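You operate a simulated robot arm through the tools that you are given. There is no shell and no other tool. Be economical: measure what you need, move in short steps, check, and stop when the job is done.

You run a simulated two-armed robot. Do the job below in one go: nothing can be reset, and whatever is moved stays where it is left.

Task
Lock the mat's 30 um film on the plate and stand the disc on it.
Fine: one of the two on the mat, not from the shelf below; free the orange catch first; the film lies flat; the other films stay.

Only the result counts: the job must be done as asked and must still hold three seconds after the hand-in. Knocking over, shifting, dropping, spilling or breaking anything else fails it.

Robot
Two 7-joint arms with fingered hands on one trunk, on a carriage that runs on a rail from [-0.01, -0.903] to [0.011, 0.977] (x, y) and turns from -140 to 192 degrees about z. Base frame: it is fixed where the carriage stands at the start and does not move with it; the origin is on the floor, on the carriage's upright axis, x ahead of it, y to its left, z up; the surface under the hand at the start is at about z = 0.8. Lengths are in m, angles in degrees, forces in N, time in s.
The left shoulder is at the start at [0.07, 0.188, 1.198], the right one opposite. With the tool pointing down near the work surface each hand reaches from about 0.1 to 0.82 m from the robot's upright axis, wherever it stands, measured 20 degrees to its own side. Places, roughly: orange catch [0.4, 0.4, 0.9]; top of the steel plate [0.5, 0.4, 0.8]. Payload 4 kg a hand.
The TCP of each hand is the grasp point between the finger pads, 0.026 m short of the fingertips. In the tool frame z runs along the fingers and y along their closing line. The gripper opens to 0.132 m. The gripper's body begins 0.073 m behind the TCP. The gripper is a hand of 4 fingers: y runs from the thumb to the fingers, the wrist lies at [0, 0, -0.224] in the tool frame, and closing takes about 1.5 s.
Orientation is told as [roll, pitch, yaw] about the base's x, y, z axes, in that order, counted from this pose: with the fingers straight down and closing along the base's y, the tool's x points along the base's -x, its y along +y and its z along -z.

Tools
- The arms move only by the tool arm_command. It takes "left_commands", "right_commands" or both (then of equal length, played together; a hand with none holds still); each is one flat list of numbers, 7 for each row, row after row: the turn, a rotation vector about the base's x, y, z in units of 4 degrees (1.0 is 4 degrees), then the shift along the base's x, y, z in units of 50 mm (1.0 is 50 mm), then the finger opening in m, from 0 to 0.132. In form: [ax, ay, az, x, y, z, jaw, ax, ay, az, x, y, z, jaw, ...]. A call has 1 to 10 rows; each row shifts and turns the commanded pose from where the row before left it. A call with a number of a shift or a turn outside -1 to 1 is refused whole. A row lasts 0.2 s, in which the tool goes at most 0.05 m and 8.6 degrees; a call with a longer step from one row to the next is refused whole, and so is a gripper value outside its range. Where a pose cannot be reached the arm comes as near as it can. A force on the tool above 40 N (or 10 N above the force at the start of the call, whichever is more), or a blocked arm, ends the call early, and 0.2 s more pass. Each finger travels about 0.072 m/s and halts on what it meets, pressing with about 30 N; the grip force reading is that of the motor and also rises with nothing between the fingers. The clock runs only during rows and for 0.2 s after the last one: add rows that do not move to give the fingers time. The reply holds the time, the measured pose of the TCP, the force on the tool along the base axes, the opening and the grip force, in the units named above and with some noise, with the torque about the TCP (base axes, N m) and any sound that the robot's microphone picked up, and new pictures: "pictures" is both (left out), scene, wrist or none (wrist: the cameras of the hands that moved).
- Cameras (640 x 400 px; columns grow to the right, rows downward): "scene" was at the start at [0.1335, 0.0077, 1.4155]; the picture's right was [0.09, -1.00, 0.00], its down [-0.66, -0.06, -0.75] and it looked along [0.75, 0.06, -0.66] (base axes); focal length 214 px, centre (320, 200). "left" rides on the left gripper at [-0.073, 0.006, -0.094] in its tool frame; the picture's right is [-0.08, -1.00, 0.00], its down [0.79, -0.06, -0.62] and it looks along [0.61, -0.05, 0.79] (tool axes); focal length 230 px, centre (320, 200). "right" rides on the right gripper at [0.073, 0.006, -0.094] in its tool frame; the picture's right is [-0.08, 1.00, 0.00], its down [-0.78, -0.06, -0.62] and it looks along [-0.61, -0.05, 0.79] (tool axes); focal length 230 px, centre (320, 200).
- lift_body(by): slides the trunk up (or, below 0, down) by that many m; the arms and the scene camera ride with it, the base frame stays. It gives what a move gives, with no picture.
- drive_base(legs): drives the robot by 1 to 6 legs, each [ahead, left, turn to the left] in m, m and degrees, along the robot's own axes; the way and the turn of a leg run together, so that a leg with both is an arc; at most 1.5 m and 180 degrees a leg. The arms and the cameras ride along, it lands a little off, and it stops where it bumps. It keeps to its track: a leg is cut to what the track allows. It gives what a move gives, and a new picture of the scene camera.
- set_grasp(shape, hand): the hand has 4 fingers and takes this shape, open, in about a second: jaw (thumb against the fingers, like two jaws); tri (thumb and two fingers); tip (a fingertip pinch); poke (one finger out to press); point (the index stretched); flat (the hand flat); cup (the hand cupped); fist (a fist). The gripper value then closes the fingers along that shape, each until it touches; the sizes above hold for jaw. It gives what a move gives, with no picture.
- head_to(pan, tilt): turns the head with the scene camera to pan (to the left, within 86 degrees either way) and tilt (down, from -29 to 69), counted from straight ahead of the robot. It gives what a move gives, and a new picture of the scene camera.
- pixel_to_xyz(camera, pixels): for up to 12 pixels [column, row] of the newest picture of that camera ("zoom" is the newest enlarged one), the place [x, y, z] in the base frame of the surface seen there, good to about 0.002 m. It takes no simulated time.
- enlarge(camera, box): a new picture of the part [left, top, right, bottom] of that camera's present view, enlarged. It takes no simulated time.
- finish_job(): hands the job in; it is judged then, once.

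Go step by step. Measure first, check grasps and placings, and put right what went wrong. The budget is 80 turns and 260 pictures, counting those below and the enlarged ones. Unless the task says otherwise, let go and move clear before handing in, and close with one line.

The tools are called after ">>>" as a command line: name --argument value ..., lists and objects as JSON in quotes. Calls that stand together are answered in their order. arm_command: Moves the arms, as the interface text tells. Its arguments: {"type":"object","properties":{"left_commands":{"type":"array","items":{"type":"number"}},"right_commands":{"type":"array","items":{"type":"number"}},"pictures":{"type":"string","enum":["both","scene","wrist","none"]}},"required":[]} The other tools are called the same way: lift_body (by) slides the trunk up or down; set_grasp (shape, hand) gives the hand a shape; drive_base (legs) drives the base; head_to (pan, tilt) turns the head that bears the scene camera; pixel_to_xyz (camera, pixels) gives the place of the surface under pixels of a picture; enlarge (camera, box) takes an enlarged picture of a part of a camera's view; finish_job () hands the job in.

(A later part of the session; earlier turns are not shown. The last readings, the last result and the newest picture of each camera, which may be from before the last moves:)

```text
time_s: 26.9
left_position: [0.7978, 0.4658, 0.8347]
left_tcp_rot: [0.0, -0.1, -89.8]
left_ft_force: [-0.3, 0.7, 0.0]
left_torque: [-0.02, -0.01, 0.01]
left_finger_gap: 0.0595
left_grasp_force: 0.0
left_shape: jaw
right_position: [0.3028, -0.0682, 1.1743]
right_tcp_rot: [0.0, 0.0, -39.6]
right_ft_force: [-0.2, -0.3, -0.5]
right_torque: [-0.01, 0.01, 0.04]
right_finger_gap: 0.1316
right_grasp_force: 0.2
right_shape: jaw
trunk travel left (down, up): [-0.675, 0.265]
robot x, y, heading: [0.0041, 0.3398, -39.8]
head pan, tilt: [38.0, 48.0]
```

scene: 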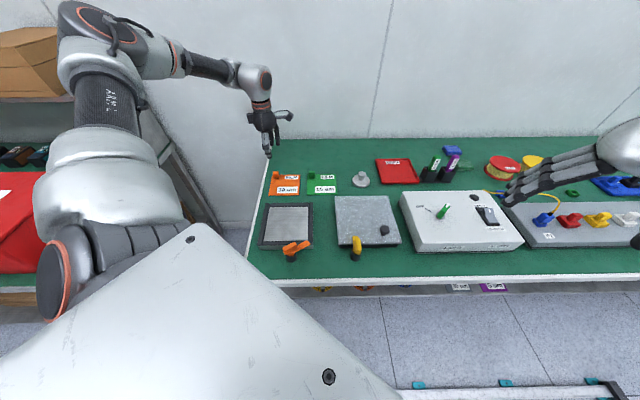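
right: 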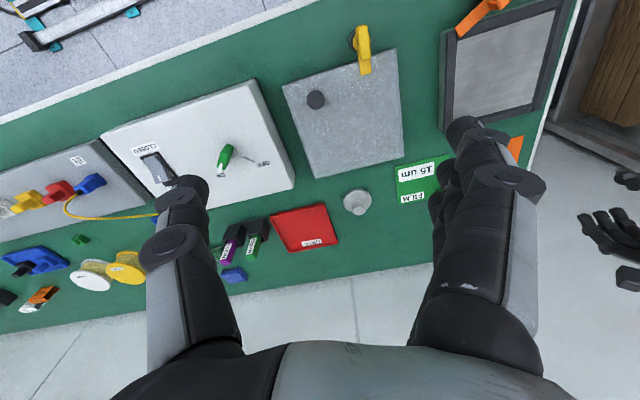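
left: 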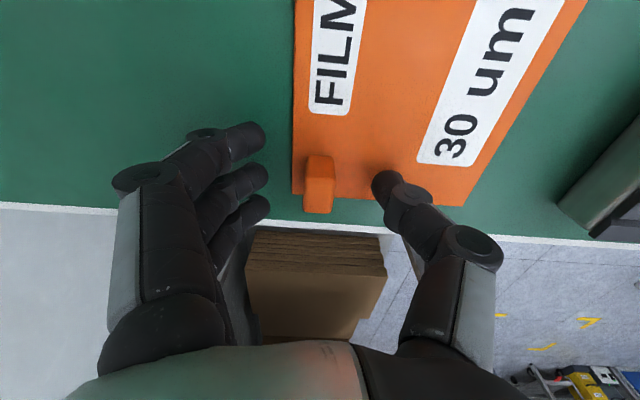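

The tab is between the thumb and middle finger. I'll lower 2 mm more and close.

>>> arm_command --left_commands '[0, 0, 0, 0.02, 0.02, -0.04, 0.06, 0, 0, 0, 0, 0, 0, 0.005, 0, 0, 0, 0, 0, 0, 0.005, 0, 0, 0, 0, 0, 0, 0.005, 0, 0, 0, 0, 0, 0, 0.005, 0, 0, 0, 0, 0, 0, 0.005]' --pictures "wrist"

```text
time_s: 28.3
left_position: [0.7991, 0.467, 0.8333]
left_tcp_rot: [0.1, 0.0, -89.9]
left_ft_force: [-5.7, 0.7, 5.3]
left_torque: [0.02, 0.01, 0.0]
left_finger_gap: 0.0
left_grasp_force: 30.2
left_shape: jaw
right_position: [0.3032, -0.0681, 1.175]
right_tcp_rot: [0.1, -0.1, -39.6]
right_ft_force: [0.0, -0.3, 0.5]
right_torque: [0.0, -0.01, -0.03]
right_finger_gap: 0.1318
right_grasp_force: 0.1
right_shape: jaw
trunk travel left (down, up): [-0.675, 0.265]
robot x, y, heading: [0.007, 0.3435, -39.6]
head pan, tilt: [38.0, 48.0]
```

left: 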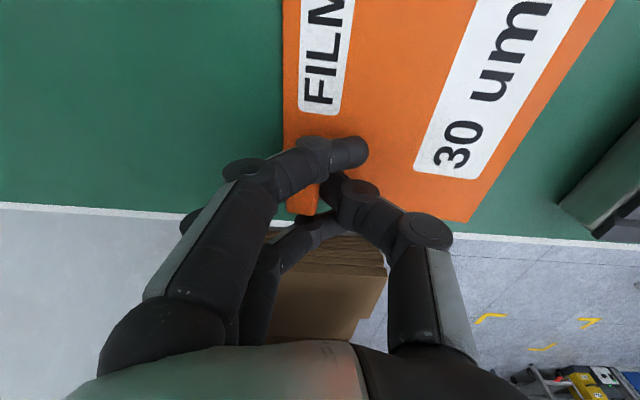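

The fingers closed around the tab; the index passed beside it. I'll lift by 2 cm and check that the film follows.

>>> arm_command --left_commands '[0, 0, 0, 0, 0, 0.2, 0, 0, 0, 0, 0, 0, 0.2, 0, 0, 0, 0, 0, 0, 0, 0]' --pictures "both"

>>> enlarge --camera "scene" --box '[245, 140, 345, 200]'

```text
time_s: 29.1
left_position: [0.7985, 0.4692, 0.8495]
left_tcp_rot: [-0.1, -0.1, -90.0]
left_ft_force: [0.1, -0.3, -1.3]
left_torque: [0.02, 0.03, 0.0]
left_finger_gap: 0.0
left_grasp_force: 30.0
left_shape: jaw
right_position: [0.3034, -0.0666, 1.1744]
right_tcp_rot: [0.0, 0.0, -39.7]
right_ft_force: [-0.3, 0.3, -0.5]
right_torque: [0.02, 0.02, 0.03]
right_finger_gap: 0.132
right_grasp_force: 0.1
right_shape: jaw
trunk travel left (down, up): [-0.675, 0.265]
robot x, y, heading: [0.0043, 0.3378, -39.7]
head pan, tilt: [38.0, 48.0]
```

scene: 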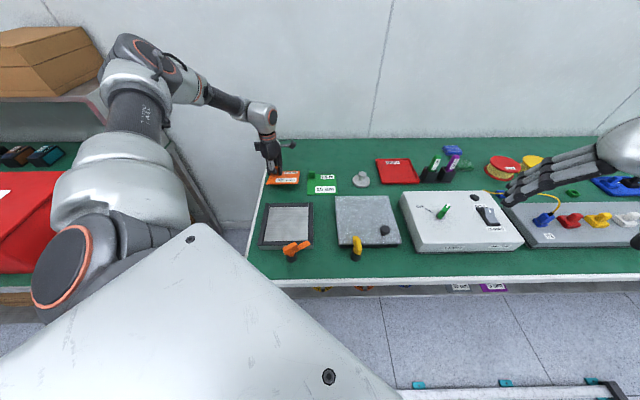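
left: 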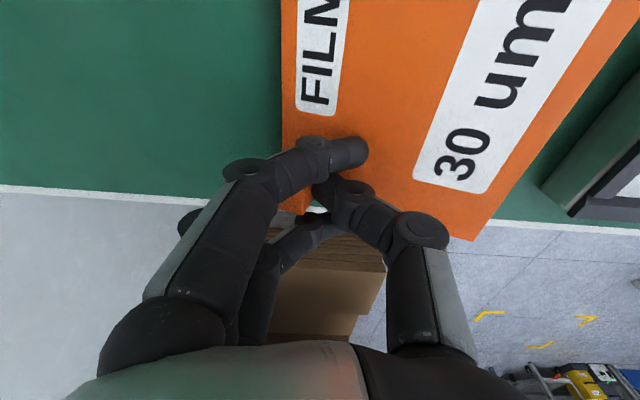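

```text
6.40 times, centred on (295, 170) of scene
```

zoom: 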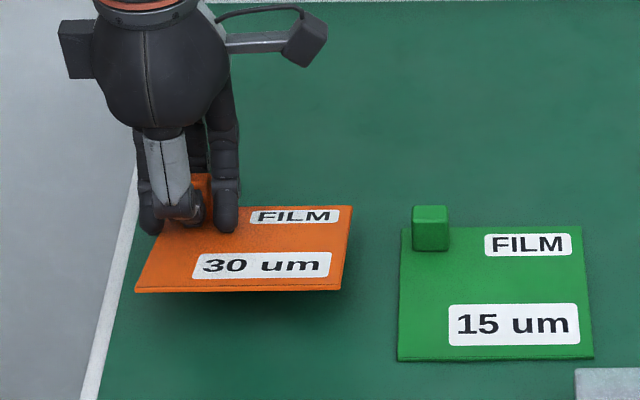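

The film follows the hand. I'll measure its corners to know its attitude.

>>> pixel_to_xyz --camera "zoom" --pixels '[[140, 286], [336, 284], [346, 212], [250, 262], [240, 240]]'

>>> pixel_to_xyz --camera "left" --pixels '[[465, 232], [290, 20], [295, 205], [440, 220], [370, 100]]'

```text
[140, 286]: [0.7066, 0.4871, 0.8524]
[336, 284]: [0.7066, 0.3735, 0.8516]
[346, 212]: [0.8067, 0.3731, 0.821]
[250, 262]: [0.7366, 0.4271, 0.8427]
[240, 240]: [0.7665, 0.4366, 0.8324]
```

```text
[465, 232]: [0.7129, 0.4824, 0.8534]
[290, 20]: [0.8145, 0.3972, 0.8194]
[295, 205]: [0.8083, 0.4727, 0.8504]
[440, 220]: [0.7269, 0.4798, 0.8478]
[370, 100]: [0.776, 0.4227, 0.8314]
```

The film is tilted about 17° about y (near edge up, far edge 0.821). I'll lift and turn the hand -17° about y to level it.

>>> arm_command --left_commands '[0, 0, 0, 0, 0, 0.6, 0, 0, 0, 0, 0, 0, 0.6, 0, 0, -0.85, 0, -0.2, 0, 0.2, 0, 0, -0.85, 0, -0.2, 0, 0, 0, 0, -0.85, 0, -0.2, 0, 0, 0, 0, -0.85, 0, -0.2, 0, 0, 0, 0, -0.85, 0, -0.2, 0, 0, 0, 0, 0, 0, 0, 0, 0, 0]' --pictures "both"

>>> enlarge --camera "scene" --box '[245, 130, 345, 200]'

```text
time_s: 30.9
left_position: [0.748, 0.4678, 0.9216]
left_tcp_rot: [17.2, -0.1, -89.9]
left_ft_force: [0.2, 0.9, -0.6]
left_torque: [0.0, 0.02, -0.01]
left_finger_gap: 0.0
left_grasp_force: 30.8
left_shape: jaw
right_position: [0.3041, -0.0673, 1.1746]
right_tcp_rot: [-0.1, 0.0, -39.8]
right_ft_force: [0.3, 0.4, 0.1]
right_torque: [-0.04, 0.0, 0.02]
right_finger_gap: 0.1318
right_grasp_force: 0.0
right_shape: jaw
trunk travel left (down, up): [-0.675, 0.265]
robot x, y, heading: [0.0026, 0.338, -39.8]
head pan, tilt: [38.0, 48.0]
```

scene: 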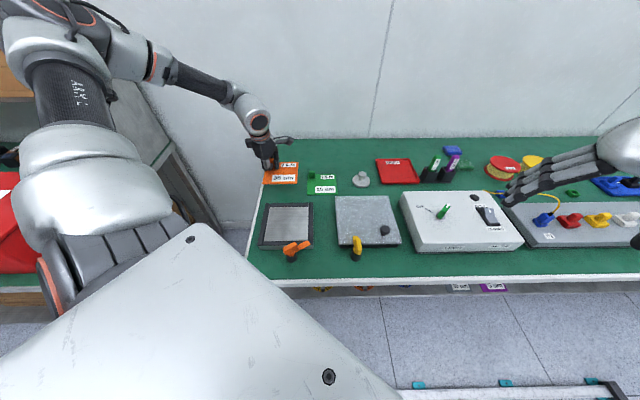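
left: 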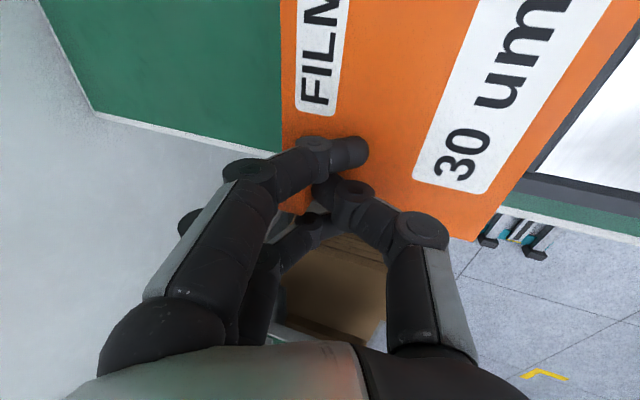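

```text
5.71 times, centred on (295, 165) of scene
```

zoom: 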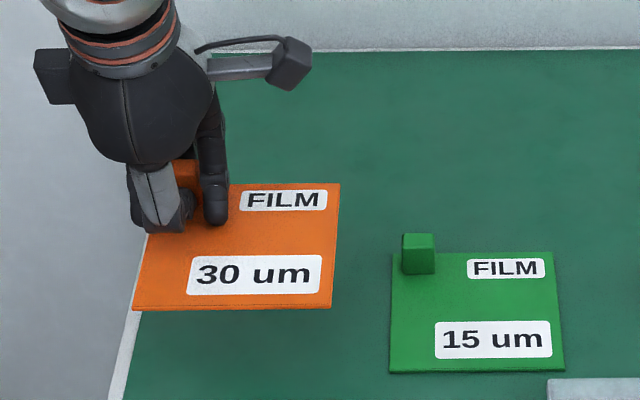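

>>> pixel_to_xyz --camera "zoom" --pixels '[[136, 305], [329, 305], [337, 187], [240, 187], [145, 240], [240, 240], [300, 230]]'

>>> pixel_to_xyz --camera "left" --pixels '[[465, 232], [290, 20], [295, 205], [286, 205], [470, 238]]'

```text
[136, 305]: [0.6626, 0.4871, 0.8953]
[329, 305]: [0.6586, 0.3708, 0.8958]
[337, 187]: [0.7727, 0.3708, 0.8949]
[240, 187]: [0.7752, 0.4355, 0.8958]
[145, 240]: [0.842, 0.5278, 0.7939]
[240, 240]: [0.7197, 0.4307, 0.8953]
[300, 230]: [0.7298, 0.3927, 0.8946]
```

```text
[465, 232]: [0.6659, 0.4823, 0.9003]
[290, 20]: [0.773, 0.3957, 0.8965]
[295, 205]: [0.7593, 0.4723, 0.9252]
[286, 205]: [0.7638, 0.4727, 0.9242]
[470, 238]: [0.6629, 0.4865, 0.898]
```

The film is level at z 0.895, centred at (0.7175, 0.429). I'll translate it (-0.1775, -0.029) over the plate and partly down.

>>> arm_command --left_commands '[0, 0, 0, -0.71, -0.116, 0, 0, 0, 0, 0, -0.71, -0.116, 0, 0, 0, 0, 0, -0.71, -0.116, 0, 0, 0, 0, 0, -0.71, -0.116, -0.1, 0, 0, 0, 0, -0.71, -0.116, -0.1, 0, 0, 0, 0, 0, 0, -0.4, 0, 0, 0, 0, 0, 0, 0, 0]' --pictures "both"

>>> enlarge --camera "scene" --box '[240, 170, 340, 260]'

```text
time_s: 32.5
left_position: [0.5698, 0.4398, 0.8914]
left_tcp_rot: [17.1, -0.1, -90.0]
left_ft_force: [-0.5, 0.1, -0.7]
left_torque: [0.06, -0.01, -0.01]
left_finger_gap: 0.0
left_grasp_force: 29.6
left_shape: jaw
right_position: [0.3028, -0.0656, 1.174]
right_tcp_rot: [0.0, -0.1, -39.7]
right_ft_force: [-1.5, 0.6, 0.8]
right_torque: [-0.02, 0.02, 0.02]
right_finger_gap: 0.1321
right_grasp_force: 0.0
right_shape: jaw
trunk travel left (down, up): [-0.675, 0.265]
robot x, y, heading: [0.003, 0.3404, -39.9]
head pan, tilt: [38.0, 48.0]
```

scene: 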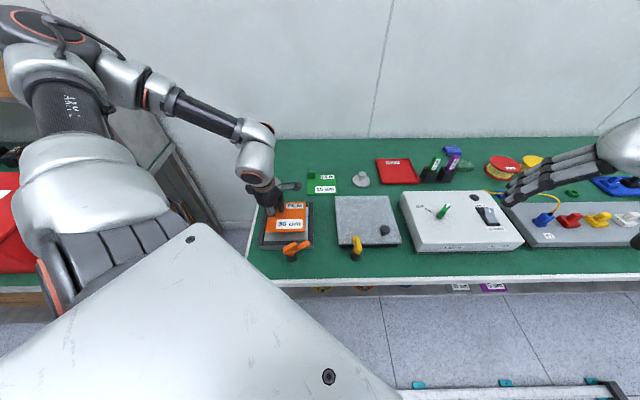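
left: 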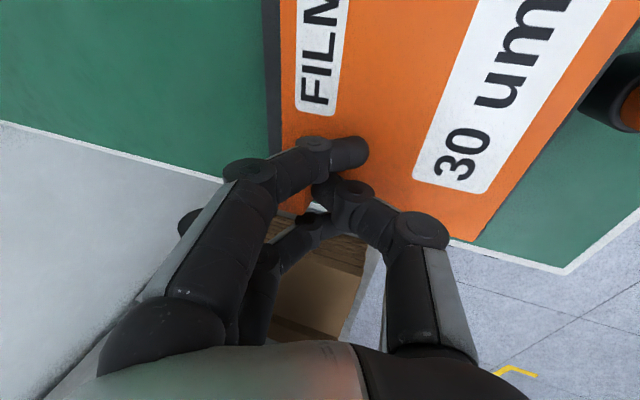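

```text
4.44 times, centred on (290, 215) of scene
```

zoom: 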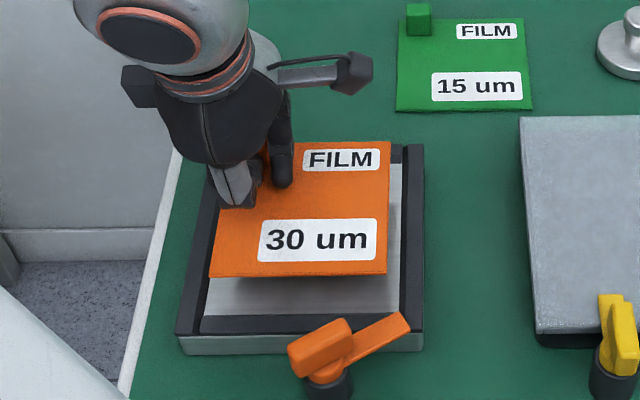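

>>> pixel_to_xyz --camera "zoom" --pixels '[[212, 272], [384, 270], [388, 146], [300, 200], [206, 315], [398, 313], [401, 165], [408, 320], [395, 318], [330, 300]]'

>>> pixel_to_xyz --camera "left" --pixels '[[465, 232], [472, 238], [275, 20], [268, 100], [290, 20]]'

```text
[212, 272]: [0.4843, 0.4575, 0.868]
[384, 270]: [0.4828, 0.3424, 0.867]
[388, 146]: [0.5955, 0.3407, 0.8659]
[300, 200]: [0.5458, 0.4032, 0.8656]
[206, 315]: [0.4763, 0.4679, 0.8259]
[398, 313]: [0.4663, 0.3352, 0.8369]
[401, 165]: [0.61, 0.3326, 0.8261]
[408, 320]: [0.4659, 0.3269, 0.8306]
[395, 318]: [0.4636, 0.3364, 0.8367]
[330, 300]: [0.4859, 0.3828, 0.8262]
```

```text
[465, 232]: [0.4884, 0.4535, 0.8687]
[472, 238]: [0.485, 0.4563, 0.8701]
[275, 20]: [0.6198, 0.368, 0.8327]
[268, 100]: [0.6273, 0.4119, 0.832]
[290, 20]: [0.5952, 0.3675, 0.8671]
```

The film is over the interior (x 0.482–0.597, y 0.341–0.458, z 0.866). I'll lower it 35 mm.

>>> arm_command --left_commands '[0, 0, 0, 0, 0, -0.4, 0, 0, 0, 0, 0, 0, -0.28, 0, 0, 0, 0, 0, 0, 0, 0]' --pictures "both"

>>> enlarge --camera "scene" --box '[240, 170, 340, 260]'

>>> pixel_to_xyz --camera "zoom" --pixels '[[212, 296], [380, 290], [388, 166], [300, 200], [300, 280]]'

```text
time_s: 33.3
left_position: [0.571, 0.4379, 0.8562]
left_tcp_rot: [17.0, -0.1, -89.9]
left_ft_force: [-1.3, 0.9, -0.8]
left_torque: [0.01, -0.04, -0.01]
left_finger_gap: 0.0
left_grasp_force: 30.1
left_shape: jaw
right_position: [0.3027, -0.0667, 1.1746]
right_tcp_rot: [0.0, 0.0, -39.7]
right_ft_force: [-0.6, -0.8, -0.3]
right_torque: [0.02, -0.04, 0.02]
right_finger_gap: 0.1318
right_grasp_force: 0.0
right_shape: jaw
trunk travel left (down, up): [-0.675, 0.265]
robot x, y, heading: [0.0047, 0.339, -39.8]
head pan, tilt: [38.0, 48.0]
```

scene: 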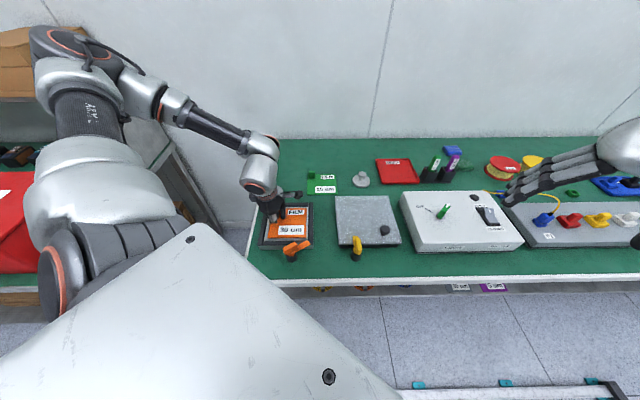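
left: 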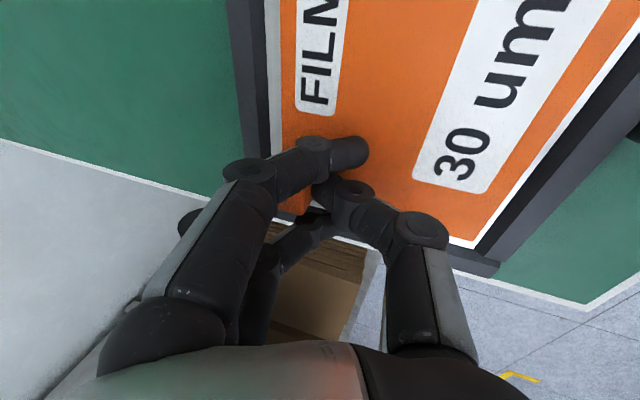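

```text
4.44 times, centred on (290, 215) of scene
```

zoom: 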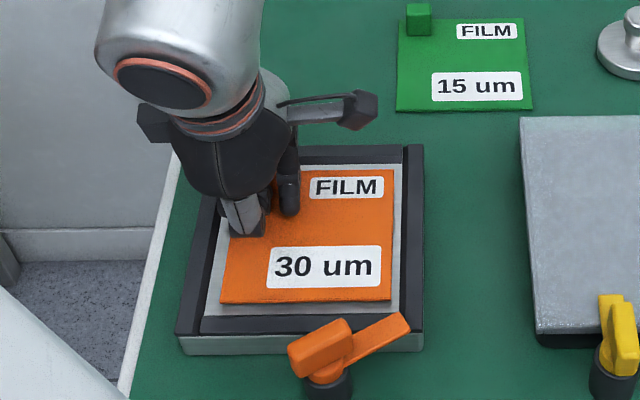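

```text
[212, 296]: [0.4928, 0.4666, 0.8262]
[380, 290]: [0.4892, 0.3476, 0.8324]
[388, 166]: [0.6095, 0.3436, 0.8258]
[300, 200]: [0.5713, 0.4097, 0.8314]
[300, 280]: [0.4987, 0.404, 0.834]
```

The film hovers about 2–3 mm over the plate, inside the frame. I'll open slowly while rising.

>>> arm_command --left_commands '[0, 0, 0, 0, 0, -0.03, 0, 0, 0, 0, 0, 0, 0, 0.02, 0, 0, 0, 0, 0, 0.06, 0.035, 0, 0, 0, 0, 0, 0.1, 0.045, 0, 0, 0, 0, 0, 0.2, 0.05, 0, 0, 0, 0, 0, 0.5, 0.05, 0, 0, 0, 0, 0, 0.8, 0.05, 0, 0, 0, 0, 0, 0.8, 0.05]' --pictures "both"

>>> enlarge --camera "scene" --box '[240, 170, 340, 260]'

```text
time_s: 35.1
left_position: [0.5696, 0.4378, 0.9802]
left_tcp_rot: [17.1, -0.1, -90.0]
left_ft_force: [0.3, -0.6, -0.1]
left_torque: [0.05, -0.01, 0.0]
left_finger_gap: 0.0492
left_grasp_force: 0.0
left_shape: jaw
right_position: [0.3029, -0.0668, 1.1748]
right_tcp_rot: [-0.1, 0.0, -39.7]
right_ft_force: [-0.6, -1.3, 1.2]
right_torque: [-0.02, -0.02, -0.02]
right_finger_gap: 0.1319
right_grasp_force: 0.0
right_shape: jaw
trunk travel left (down, up): [-0.675, 0.265]
robot x, y, heading: [0.0026, 0.3414, -39.8]
head pan, tilt: [38.0, 48.0]
```

scene: 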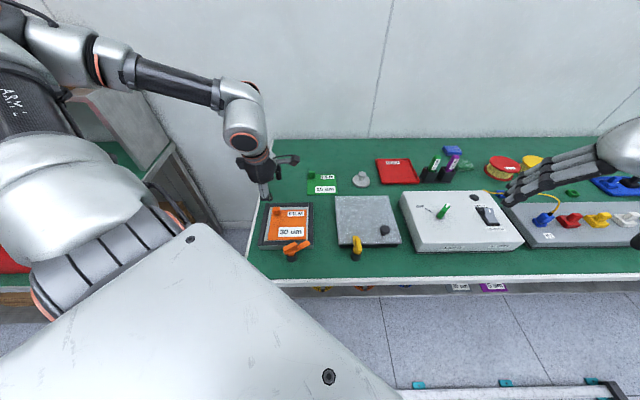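
left: 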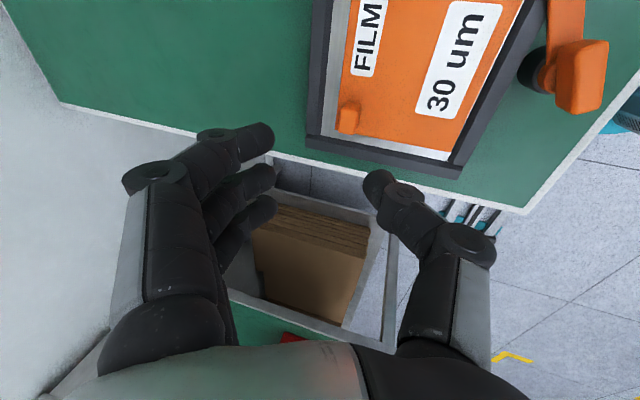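

```text
4.44 times, centred on (290, 215) of scene
```

zoom: 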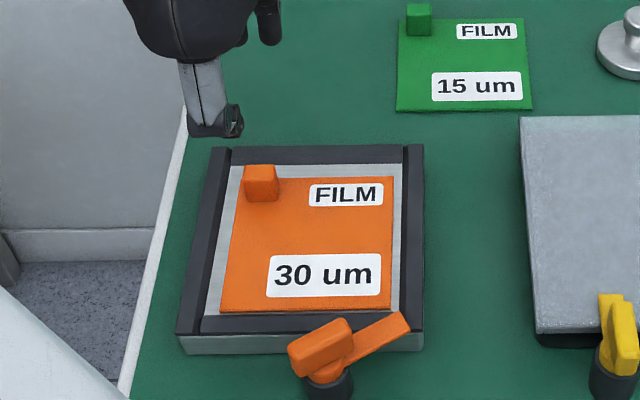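

>>> pixel_to_xyz --camera "zoom" --pixels '[[223, 308], [390, 306], [391, 180], [282, 180], [300, 220], [212, 310], [397, 310], [300, 314], [405, 316], [345, 325], [320, 340]]'

```text
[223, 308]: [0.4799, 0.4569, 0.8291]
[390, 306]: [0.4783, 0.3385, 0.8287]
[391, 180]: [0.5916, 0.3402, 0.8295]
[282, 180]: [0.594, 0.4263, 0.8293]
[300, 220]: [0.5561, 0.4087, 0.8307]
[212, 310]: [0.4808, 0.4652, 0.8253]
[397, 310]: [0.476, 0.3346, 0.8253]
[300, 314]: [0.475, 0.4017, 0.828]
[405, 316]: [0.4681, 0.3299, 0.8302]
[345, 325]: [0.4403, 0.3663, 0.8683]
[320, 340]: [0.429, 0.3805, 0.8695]
```

The film lies flat at z 0.829 with its front edge at x 0.479. Next I'll level the hand and move it above the catch at yaw about -70°.

>>> arm_command --left_commands '[0, 0.85, 0, -0.3, -0.12, 0, 0.06, 0, 0.85, 0, -0.3, -0.12, 0, 0.06, 0, 0.85, 0, -0.3, -0.12, 0, 0.06, 0, 0.85, 0, -0.3, -0.12, 0, 0.06, 0, 0.85, 0, -0.3, -0.12, 0, 0.06, 0, 0, 1, -0.3, -0.12, 0, 0.06, 0, 0, 1, -0.3, -0.12, 0, 0.06, 0, 0, 1, -0.3, -0.12, 0, 0.06, 0, 0, 1, -0.33, -0.12, 0, 0.06, 0, 0, 1, 0, 0, 0, 0.06]' --pictures "wrist"

```text
time_s: 37.3
left_position: [0.4333, 0.3854, 0.9786]
left_tcp_rot: [-0.1, -0.1, -69.9]
left_ft_force: [-0.9, 0.1, 0.7]
left_torque: [0.0, 0.02, 0.0]
left_finger_gap: 0.0595
left_grasp_force: 0.0
left_shape: jaw
right_position: [0.3045, -0.0671, 1.1733]
right_tcp_rot: [0.0, 0.0, -39.7]
right_ft_force: [0.0, 1.1, 0.2]
right_torque: [-0.01, 0.04, 0.02]
right_finger_gap: 0.132
right_grasp_force: 0.0
right_shape: jaw
trunk travel left (down, up): [-0.675, 0.265]
robot x, y, heading: [0.0037, 0.3378, -39.6]
head pan, tilt: [38.0, 48.0]
```

left: 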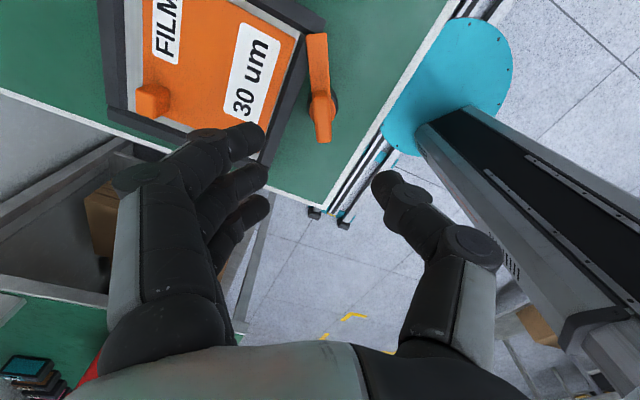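

The catch is nearly in line with the hand. I'll check the fin coordinates.

>>> pixel_to_xyz --camera "left" --pixels '[[320, 100], [322, 120], [325, 138], [316, 120], [329, 120], [317, 40], [319, 75], [310, 38], [326, 38]]'

```text
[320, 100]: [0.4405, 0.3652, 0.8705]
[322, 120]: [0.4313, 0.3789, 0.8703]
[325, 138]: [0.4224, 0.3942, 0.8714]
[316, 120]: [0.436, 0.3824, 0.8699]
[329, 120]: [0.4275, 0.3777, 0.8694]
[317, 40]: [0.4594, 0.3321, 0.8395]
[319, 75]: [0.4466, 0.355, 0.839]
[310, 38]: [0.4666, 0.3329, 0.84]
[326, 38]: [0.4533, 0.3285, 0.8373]
```

The catch is at about -60°. I'll rotate to match, lower to z 0.8725, and close on the fin.

>>> arm_command --left_commands '[0, 0, 0.83, 0, -0.04, -0.6, 0.06, 0, 0, 0.83, 0, -0.04, -0.6, 0.06, 0, 0, 0.83, 0, 0, -0.5, 0.06, 0, 0, 0, 0, 0, -0.42, 0.06, 0, 0, 0, 0, 0, 0, 0.04, 0, 0, 0, 0, 0, 0, 0, 0, 0, 0, 0, 0, 0, 0, 0, 0, 0, 0, 0, 0, 0, 0, 0, 0, 0, 0, 0, 0]' --pictures "wrist"

```text
time_s: 39.3
left_position: [0.4346, 0.3827, 0.8735]
left_tcp_rot: [0.1, -0.1, -59.9]
left_ft_force: [-2.0, 0.0, -3.9]
left_torque: [0.03, -0.05, 0.0]
left_finger_gap: 0.0097
left_grasp_force: 30.1
left_shape: jaw
right_position: [0.3025, -0.0665, 1.173]
right_tcp_rot: [0.0, 0.0, -39.7]
right_ft_force: [0.3, -0.1, 0.6]
right_torque: [0.03, 0.02, 0.02]
right_finger_gap: 0.1317
right_grasp_force: 0.1
right_shape: jaw
trunk travel left (down, up): [-0.675, 0.265]
robot x, y, heading: [0.0051, 0.3415, -39.5]
head pan, tilt: [38.0, 48.0]
```

left: 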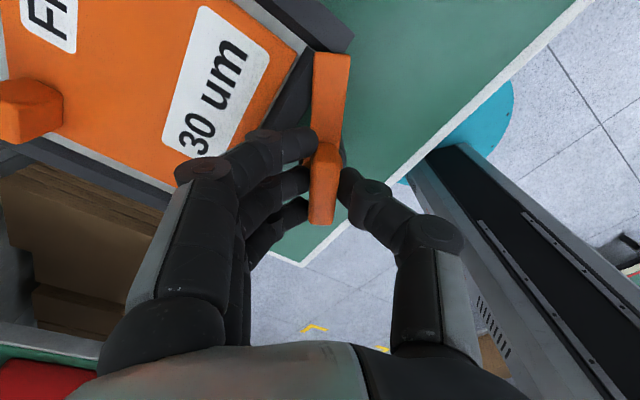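

The fin is gripped, aligned with the hand. I'll turn +36° and watch.

>>> arm_command --left_commands '[0, 0, 1, 0, 0, 0, 0, 0, 0, 1, 0, 0, 0, 0, 0, 0, 1, 0, 0, 0, 0, 0, 0, 1, 0, 0, 0, 0, 0, 0, 1, 0, 0, 0, 0, 0, 0, 1, 0, 0, 0, 0, 0, 0, 1, 0, 0, 0, 0, 0, 0, 1, 0, 0, 0, 0, 0, 0, 1, 0, 0, 0, 0, 0, 0, 0, 0, 0, 0, 0]' --pictures "wrist"

```text
time_s: 41.5
left_position: [0.4349, 0.3817, 0.8728]
left_tcp_rot: [0.0, -0.1, -23.9]
left_ft_force: [-8.1, 8.7, -11.5]
left_torque: [0.21, 0.1, -0.05]
left_finger_gap: 0.0091
left_grasp_force: 29.9
left_shape: jaw
right_position: [0.3038, -0.0647, 1.174]
right_tcp_rot: [0.0, -0.1, -39.7]
right_ft_force: [0.1, -0.1, -0.4]
right_torque: [0.01, -0.02, 0.01]
right_finger_gap: 0.132
right_grasp_force: 0.0
right_shape: jaw
trunk travel left (down, up): [-0.675, 0.265]
robot x, y, heading: [0.0023, 0.3417, -39.9]
head pan, tilt: [38.0, 48.0]
```

left: 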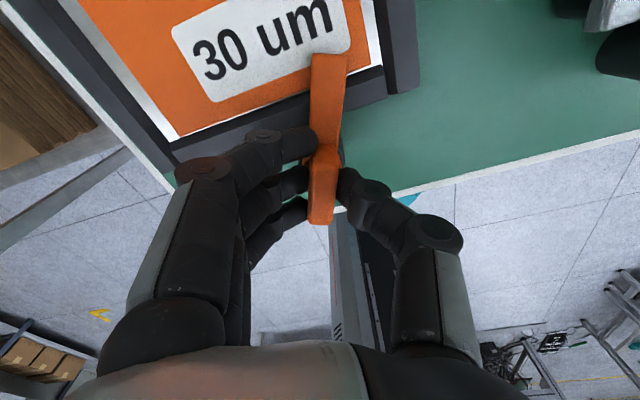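

The catch turns with the hand, and the tongue is now over the film edge. I'll turn +36° more, slightly past zero, to reach the stop.

>>> arm_command --left_commands '[0, 0, 1, 0, 0, 0, 0, 0, 0, 1, -0.02, 0, 0, 0, 0, 0, 1, -0.02, 0, 0, 0, 0, 0, 1, 0, 0, 0, 0, 0, 0, 1, 0, 0, 0, 0, 0, 0, 1, 0, 0, 0, 0, 0, 0, 1, 0, 0, 0, 0, 0, 0, 1, 0, 0, 0, 0, 0, 0, 1, 0, 0, 0, 0, 0, 0, 0, 0, 0, 0, 0]' --pictures "wrist"

```text
time_s: 43.7
left_position: [0.4323, 0.3818, 0.8736]
left_tcp_rot: [0.1, 0.1, 12.1]
left_ft_force: [0.1, 6.2, -10.5]
left_torque: [0.2, 0.07, -0.35]
left_finger_gap: 0.0088
left_grasp_force: 29.8
left_shape: jaw
right_position: [0.3046, -0.0659, 1.1743]
right_tcp_rot: [-0.1, 0.0, -39.7]
right_ft_force: [0.4, -0.2, -0.1]
right_torque: [0.0, 0.02, -0.02]
right_finger_gap: 0.1316
right_grasp_force: 0.0
right_shape: jaw
trunk travel left (down, up): [-0.675, 0.265]
robot x, y, heading: [0.0109, 0.3376, -39.6]
head pan, tilt: [38.0, 48.0]
```

left: 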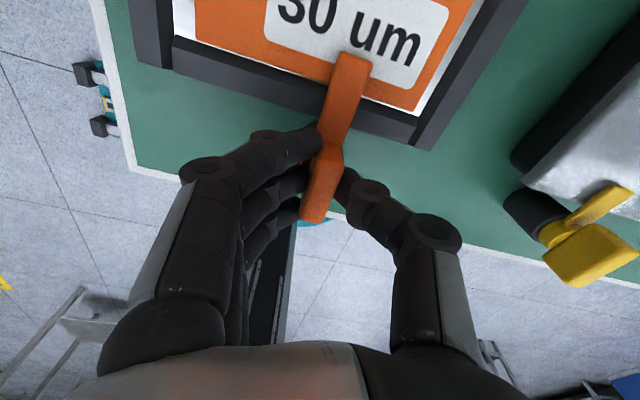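

This looks like the first locked view, and the torque of -0.35 shows the stop is reached. I'll open and rise.

>>> arm_command --left_commands '[0, 0, 0, 0, 0, 0, 0.06, 0, 0, 0, 0, 0, 0, 0.06, 0, 0, 0, 0, 0, 0, 0.06, 0, 0, 0, 0, 0, 0.5, 0.06, 0, 0, 0, 0, 0, 0.9, 0.06, 0, 0, 0, 0, 0, 0.9, 0.06, 0, 0, 0, 0, 0, 0.9, 0.06, 0, 0, 0, 0, 0, 0, 0.06]' --pictures "both"

>>> enlarge --camera "scene" --box '[240, 170, 340, 260]'

```text
time_s: 45.5
left_position: [0.4336, 0.3818, 1.034]
left_tcp_rot: [0.1, 0.0, 11.9]
left_ft_force: [0.3, -0.7, -0.2]
left_torque: [-0.03, 0.0, -0.01]
left_finger_gap: 0.0593
left_grasp_force: 0.0
left_shape: jaw
right_position: [0.305, -0.067, 1.174]
right_tcp_rot: [0.0, -0.1, -39.7]
right_ft_force: [-0.5, -0.3, 0.3]
right_torque: [0.01, 0.0, -0.02]
right_finger_gap: 0.1317
right_grasp_force: 0.0
right_shape: jaw
trunk travel left (down, up): [-0.675, 0.265]
robot x, y, heading: [0.0007, 0.3382, -39.8]
head pan, tilt: [38.0, 48.0]
```

scene: 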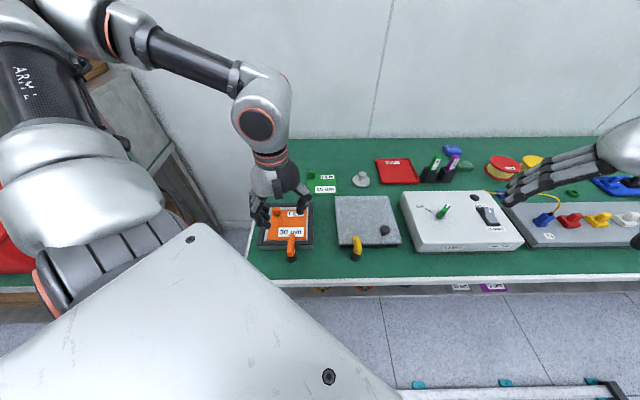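
left: 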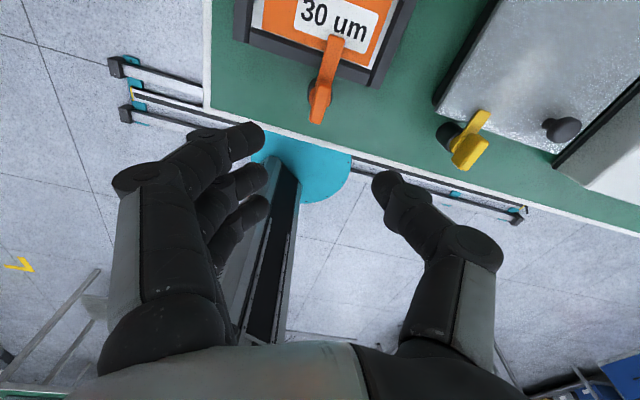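

```text
4.44 times, centred on (290, 215) of scene
```

zoom: 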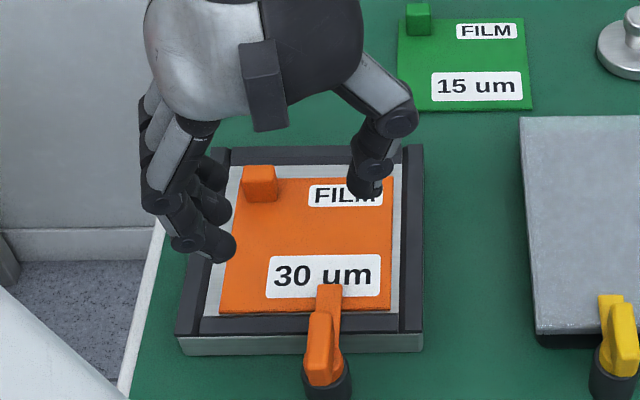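

The film is locked and unmoved. Next comes the disc at (0.758, 0.118): I'll move above it while turning to about -28°.

>>> arm_command --left_commands '[0, 0, -1, 0.65, -0.53, 0, 0.06, 0, 0, -1, 0.65, -0.53, 0, 0.06, 0, 0, -1, 0.65, -0.53, 0, 0.06, 0, 0, -1, 0.65, -0.53, 0, 0.06, 0, 0, -1, 0.65, -0.53, 0, 0.06, 0, 0, -1, 0.65, -0.53, 0, 0.06, 0, 0, -1, 0.65, -0.53, 0, 0.06, 0, 0, -1, 0.65, -0.53, 0, 0.06, 0, 0, -1, 0.65, -0.53, 0, 0.06, 0, 0, -1, 0.63, -0.51, 0, 0.06]' --pictures "both"

```text
time_s: 47.7
left_position: [0.7354, 0.1535, 1.0404]
left_tcp_rot: [0.0, -0.4, -28.0]
left_ft_force: [0.2, 0.1, 0.1]
left_torque: [-0.04, -0.04, -0.02]
left_finger_gap: 0.0597
left_grasp_force: 0.0
left_shape: jaw
left hand out of reach, approached as far as the arm can: row 9, 10
right_position: [0.3027, -0.0665, 1.1751]
right_tcp_rot: [-0.1, -0.1, -39.8]
right_ft_force: [0.7, 0.1, 0.0]
right_torque: [0.01, 0.02, 0.02]
right_finger_gap: 0.132
right_grasp_force: 0.0
right_shape: jaw
trunk travel left (down, up): [-0.675, 0.265]
robot x, y, heading: [0.0031, 0.3432, -39.9]
head pan, tilt: [38.0, 48.0]
```

scene: 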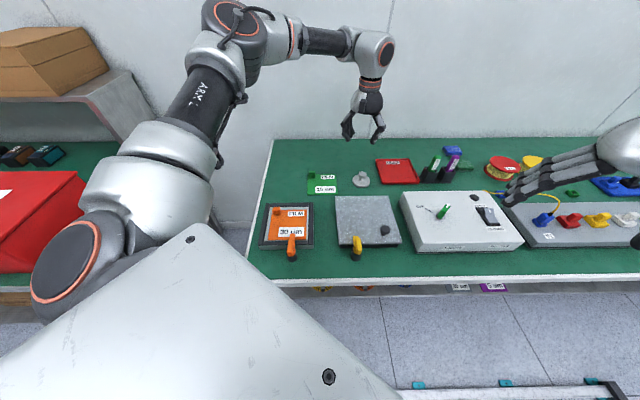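
left: 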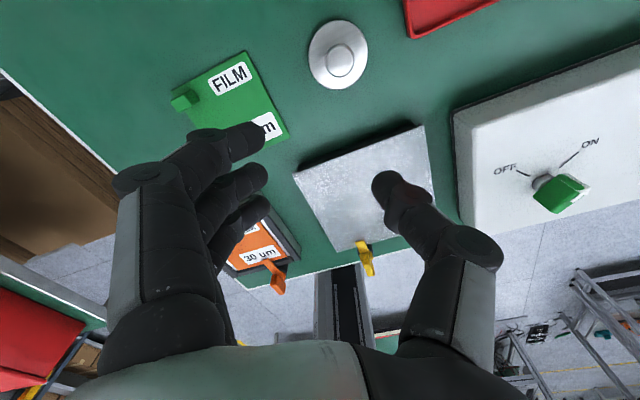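

At this height the disc is just out of reach. I'll slide the carriage 0.12 m toward -y along the rail.

>>> drive_base --legs '[[0.077, -0.092, 5]]'

```text
time_s: 48.9
left_position: [0.7481, 0.0997, 1.0402]
left_tcp_rot: [-0.1, -0.2, -23.0]
left_ft_force: [-0.4, -0.5, 0.2]
left_torque: [-0.03, -0.01, 0.01]
left_finger_gap: 0.0595
left_grasp_force: 0.1
left_shape: jaw
right_position: [0.3365, -0.1565, 1.1752]
right_tcp_rot: [-0.1, -0.1, -34.8]
right_ft_force: [0.2, 0.7, -1.0]
right_torque: [-0.01, 0.02, 0.01]
right_finger_gap: 0.1318
right_grasp_force: 0.1
right_shape: jaw
trunk travel left (down, up): [-0.675, 0.265]
robot x, y, heading: [0.0035, 0.223, -34.6]
head pan, tilt: [38.0, 48.0]
```

scene: 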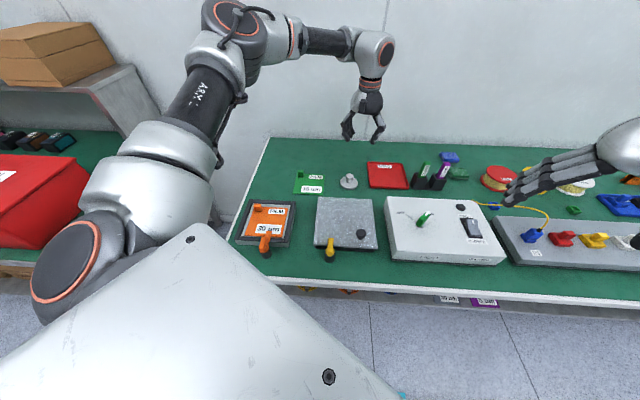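

I'll move over the disc and down to z about 0.93 for a measurement.

>>> arm_command --left_commands '[0, 0, 0, 0.1, 0.18, -0.5, 0.06, 0, 0, 0, 0.1, 0.18, -0.6, 0.06, 0, 0, 0, 0, 0, -0.6, 0.06, 0, 0, 0, 0, 0, -0.5, 0.06, 0, 0, 0, 0, 0, 0, 0.06]' --pictures "wrist"

>>> enlarge --camera "left" --box '[270, 60, 380, 170]'

```text
time_s: 50.1
left_position: [0.7452, 0.1345, 0.9373]
left_tcp_rot: [-0.1, -0.4, -22.9]
left_ft_force: [0.0, 0.2, 0.4]
left_torque: [0.01, 0.04, -0.02]
left_finger_gap: 0.0596
left_grasp_force: 0.1
left_shape: jaw
left hand out of reach, approached as far as the arm can: row 3, 4
right_position: [0.336, -0.1582, 1.1741]
right_tcp_rot: [0.0, -0.1, -34.7]
right_ft_force: [0.3, -0.9, 0.4]
right_torque: [0.01, -0.01, 0.01]
right_finger_gap: 0.1319
right_grasp_force: 0.0
right_shape: jaw
trunk travel left (down, up): [-0.675, 0.265]
robot x, y, heading: [0.0018, 0.2256, -34.6]
head pan, tilt: [38.0, 48.0]
```

left: 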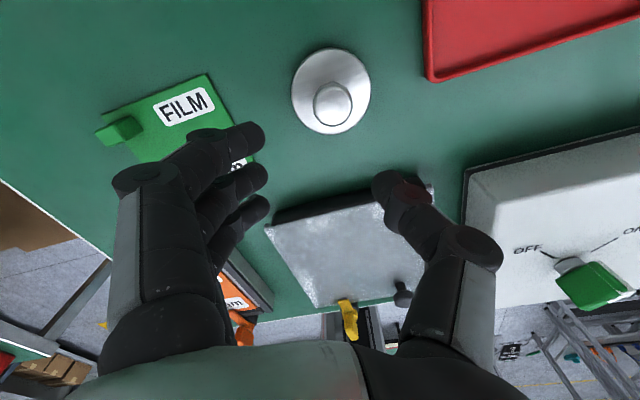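

```text
3.64 times, centred on (325, 115) of left
```

zoom: 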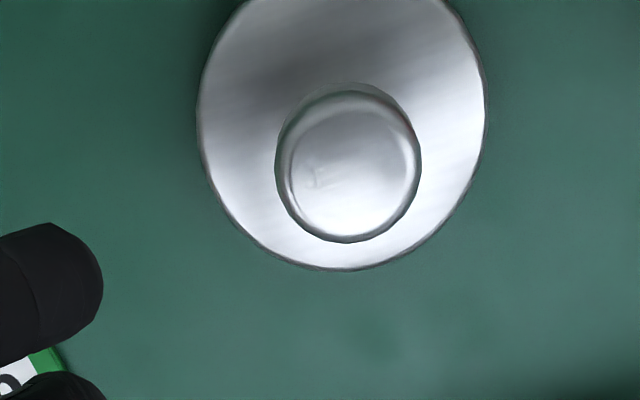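

The reach is still short by about 1–2 cm. I'll rise, then drive to about y = 0.07 with heading -45° so the left shoulder gets closer.

>>> arm_command --left_commands '[0, 0, 0, -0.3, 0, 0.8, 0.06, 0, 0, 0, -0.3, 0, 0.8, 0.06, 0, 0, 0, -0.3, 0, 0.8, 0.06, 0, 0, 0, -0.3, 0, 0.6, 0.06]' --pictures "none"

>>> drive_base --legs '[[0.088, -0.128, 0], [0, 0, -10.5]]'

```text
time_s: 51.1
left_position: [0.6843, 0.1337, 1.0911]
left_tcp_rot: [0.0, -0.2, -23.0]
left_ft_force: [0.1, 0.2, 0.1]
left_torque: [0.01, -0.02, -0.02]
left_finger_gap: 0.0596
left_grasp_force: 0.0
left_shape: jaw
right_position: [0.3346, -0.1571, 1.1741]
right_tcp_rot: [0.1, -0.1, -34.7]
right_ft_force: [0.4, -0.7, 0.1]
right_torque: [-0.01, -0.01, 0.02]
right_finger_gap: 0.132
right_grasp_force: 0.1
right_shape: jaw
trunk travel left (down, up): [-0.675, 0.265]
robot x, y, heading: [0.0014, 0.224, -34.8]
head pan, tilt: [38.0, 48.0]
```

```text
time_s: 53.2
left_position: [0.6558, -0.1463, 1.0898]
left_tcp_rot: [0.0, -0.1, -33.6]
left_ft_force: [0.5, -1.1, -0.1]
left_torque: [-0.01, -0.01, 0.01]
left_finger_gap: 0.0593
left_grasp_force: 0.2
left_shape: jaw
right_position: [0.259, -0.3685, 1.1735]
right_tcp_rot: [-0.1, 0.0, -45.3]
right_ft_force: [0.0, -0.5, 0.6]
right_torque: [0.0, -0.01, 0.02]
right_finger_gap: 0.1318
right_grasp_force: 0.1
right_shape: jaw
trunk travel left (down, up): [-0.675, 0.265]
robot x, y, heading: [0.0, 0.0675, -45.6]
head pan, tilt: [38.0, 48.0]
```

scene: 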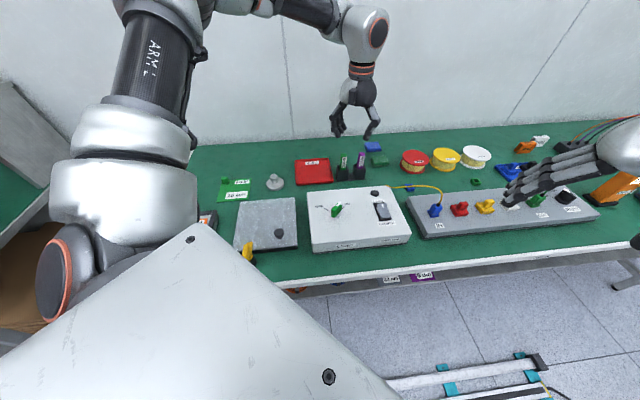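

Now I'll move over the disc: (+0.102, +0.264, -0.10).

>>> arm_command --left_commands '[0, 0, 0, 0.255, 0.66, 0, 0.06, 0, 0, 0, 0.255, 0.66, 0, 0.06, 0, 0, 0, 0.255, 0.66, 0, 0.06, 0, 0, 0, 0.255, 0.66, 0, 0.06, 0, 0, 0, 0.255, 0.66, -0.3, 0.06, 0, 0, 0, 0.255, 0.66, -0.5, 0.06, 0, 0, 0, 0.255, 0.66, -0.5, 0.06, 0, 0, 0, 0.255, 0.66, -0.6, 0.06, 0, 0, 0, 0, 0, -0.6, 0.06, 0, 0, 0, 0, 0, 0, 0.06]' --pictures "wrist"

>>> head_to --pan 62 --tilt 45

```text
time_s: 55.4
left_position: [0.7573, 0.1192, 0.9645]
left_tcp_rot: [0.0, -0.2, -33.6]
left_ft_force: [0.2, -0.8, -0.1]
left_torque: [-0.01, 0.0, 0.01]
left_finger_gap: 0.0595
left_grasp_force: 0.0
left_shape: jaw
right_position: [0.2579, -0.3675, 1.1749]
right_tcp_rot: [0.0, 0.1, -45.4]
right_ft_force: [0.2, -0.5, 0.0]
right_torque: [-0.02, 0.0, 0.02]
right_finger_gap: 0.1321
right_grasp_force: 0.1
right_shape: jaw
trunk travel left (down, up): [-0.675, 0.265]
robot x, y, heading: [0.0011, 0.0648, -45.3]
head pan, tilt: [38.0, 48.0]
```

left: 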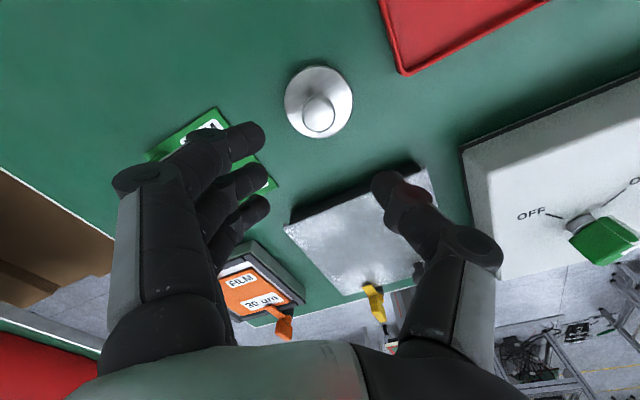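

```text
time_s: 56.3
left_position: [0.7581, 0.1188, 0.9647]
left_tcp_rot: [0.0, -0.2, -33.5]
left_ft_force: [-0.7, 0.2, -0.4]
left_torque: [-0.02, -0.02, -0.01]
left_finger_gap: 0.0596
left_grasp_force: 0.0
left_shape: jaw
right_position: [0.2589, -0.3679, 1.1735]
right_tcp_rot: [0.0, 0.0, -45.4]
right_ft_force: [-0.1, 0.3, 1.0]
right_torque: [0.02, 0.0, 0.02]
right_finger_gap: 0.1318
right_grasp_force: 0.0
right_shape: jaw
trunk travel left (down, up): [-0.675, 0.265]
robot x, y, heading: [0.0001, 0.0694, -45.3]
head pan, tilt: [62.0, 45.0]
```

scene: 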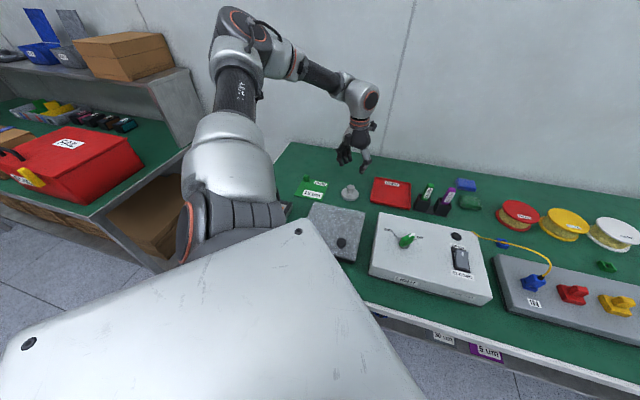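

The hand is over the disc. I'll measure the knob from the wrist camera.

>>> pixel_to_xyz --camera "left" --pixels '[[319, 115], [306, 115], [332, 115], [319, 104], [319, 127], [318, 135], [288, 102], [350, 102], [318, 70]]'

>>> pixel_to_xyz --camera "scene" --pixels '[[349, 188], [349, 197], [341, 195], [358, 195]]'

```text
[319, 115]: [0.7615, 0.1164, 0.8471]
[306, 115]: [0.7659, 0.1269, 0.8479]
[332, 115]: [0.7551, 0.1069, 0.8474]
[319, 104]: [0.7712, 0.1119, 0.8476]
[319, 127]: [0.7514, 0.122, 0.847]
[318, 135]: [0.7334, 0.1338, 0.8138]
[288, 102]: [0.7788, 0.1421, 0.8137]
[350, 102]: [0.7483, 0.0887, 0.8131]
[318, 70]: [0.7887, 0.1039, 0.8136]
```

```text
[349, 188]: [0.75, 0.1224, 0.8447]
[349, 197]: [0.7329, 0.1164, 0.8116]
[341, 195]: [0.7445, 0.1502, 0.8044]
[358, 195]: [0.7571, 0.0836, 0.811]
```

The disc is centred at (0.761, 0.117), with the knob top at 0.8475 and the base top at 0.8137. I'll lower to TCP 0.8435 with the fingers open at 0.06.

>>> arm_command --left_commands '[0, 0, 0, 0.06, -0.04, -0.8, 0.06, 0, 0, 0, 0, 0, -0.8, 0.06, 0, 0, 0, 0, 0, -0.5, 0.06, 0, 0, 0, 0, 0, -0.3, 0.06, 0, 0, 0, 0, 0, 0, 0.06]' --pictures "wrist"

>>> enlarge --camera "scene" --box '[320, 160, 390, 210]'

```text
time_s: 57.5
left_position: [0.7612, 0.1151, 0.8451]
left_tcp_rot: [0.0, -0.2, -33.6]
left_ft_force: [0.5, 0.3, -0.9]
left_torque: [0.03, 0.04, 0.01]
left_finger_gap: 0.0594
left_grasp_force: 0.0
left_shape: jaw
right_position: [0.2592, -0.3693, 1.1761]
right_tcp_rot: [-0.1, 0.0, -45.3]
right_ft_force: [0.8, -1.0, -0.6]
right_torque: [-0.03, 0.01, -0.02]
right_finger_gap: 0.1322
right_grasp_force: 0.1
right_shape: jaw
trunk travel left (down, up): [-0.675, 0.265]
robot x, y, heading: [0.0026, 0.0664, -45.6]
head pan, tilt: [62.0, 45.0]
```

left: 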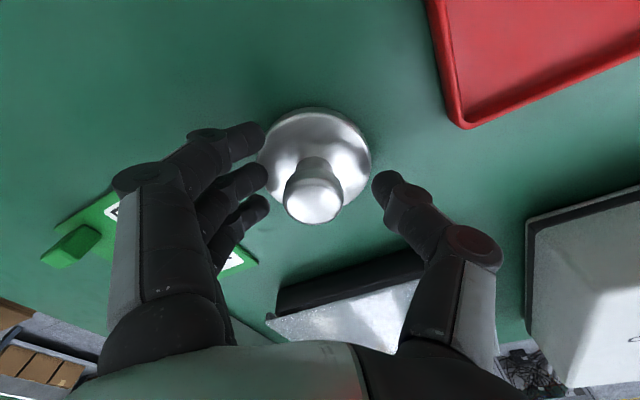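

```text
8.00 times, centred on (355, 185) of scene
```

zoom: 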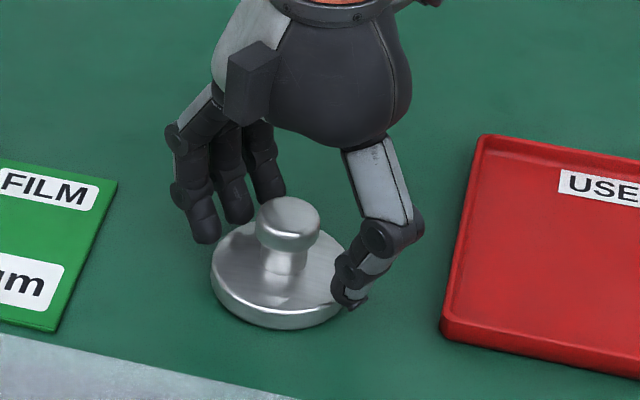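

The knob is centred between the thumb and fingers. I'll close.

>>> arm_command --left_commands '[0, 0, 0, 0, 0, -0.02, 0.04, 0, 0, 0, 0, 0, 0, 0.02, 0, 0, 0, 0, 0, 0, 0.015, 0, 0, 0, 0, 0, 0, 0.01, 0, 0, 0, 0, 0, 0, 0.01, 0, 0, 0, 0, 0, 0, 0.01]' --pictures "wrist"

>>> enlarge --camera "scene" --box '[320, 160, 390, 210]'

```text
time_s: 58.9
left_position: [0.761, 0.1141, 0.8451]
left_tcp_rot: [-0.1, -0.1, -33.6]
left_ft_force: [-4.3, -2.7, 3.2]
left_torque: [0.01, -0.04, 0.05]
left_finger_gap: 0.0033
left_grasp_force: 30.6
left_shape: jaw
right_position: [0.2575, -0.3691, 1.1741]
right_tcp_rot: [0.0, 0.0, -45.3]
right_ft_force: [-0.7, 0.1, -1.4]
right_torque: [-0.03, -0.03, -0.02]
right_finger_gap: 0.132
right_grasp_force: 0.1
right_shape: jaw
trunk travel left (down, up): [-0.675, 0.265]
robot x, y, heading: [0.0021, 0.0664, -45.2]
head pan, tilt: [62.0, 45.0]
```

left: 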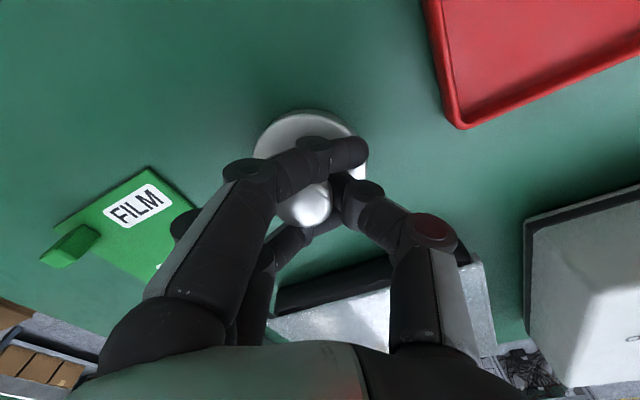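

```text
8.00 times, centred on (355, 185) of scene
```

zoom: 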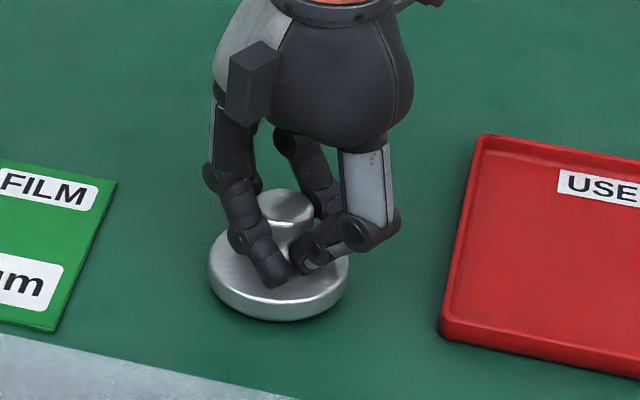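

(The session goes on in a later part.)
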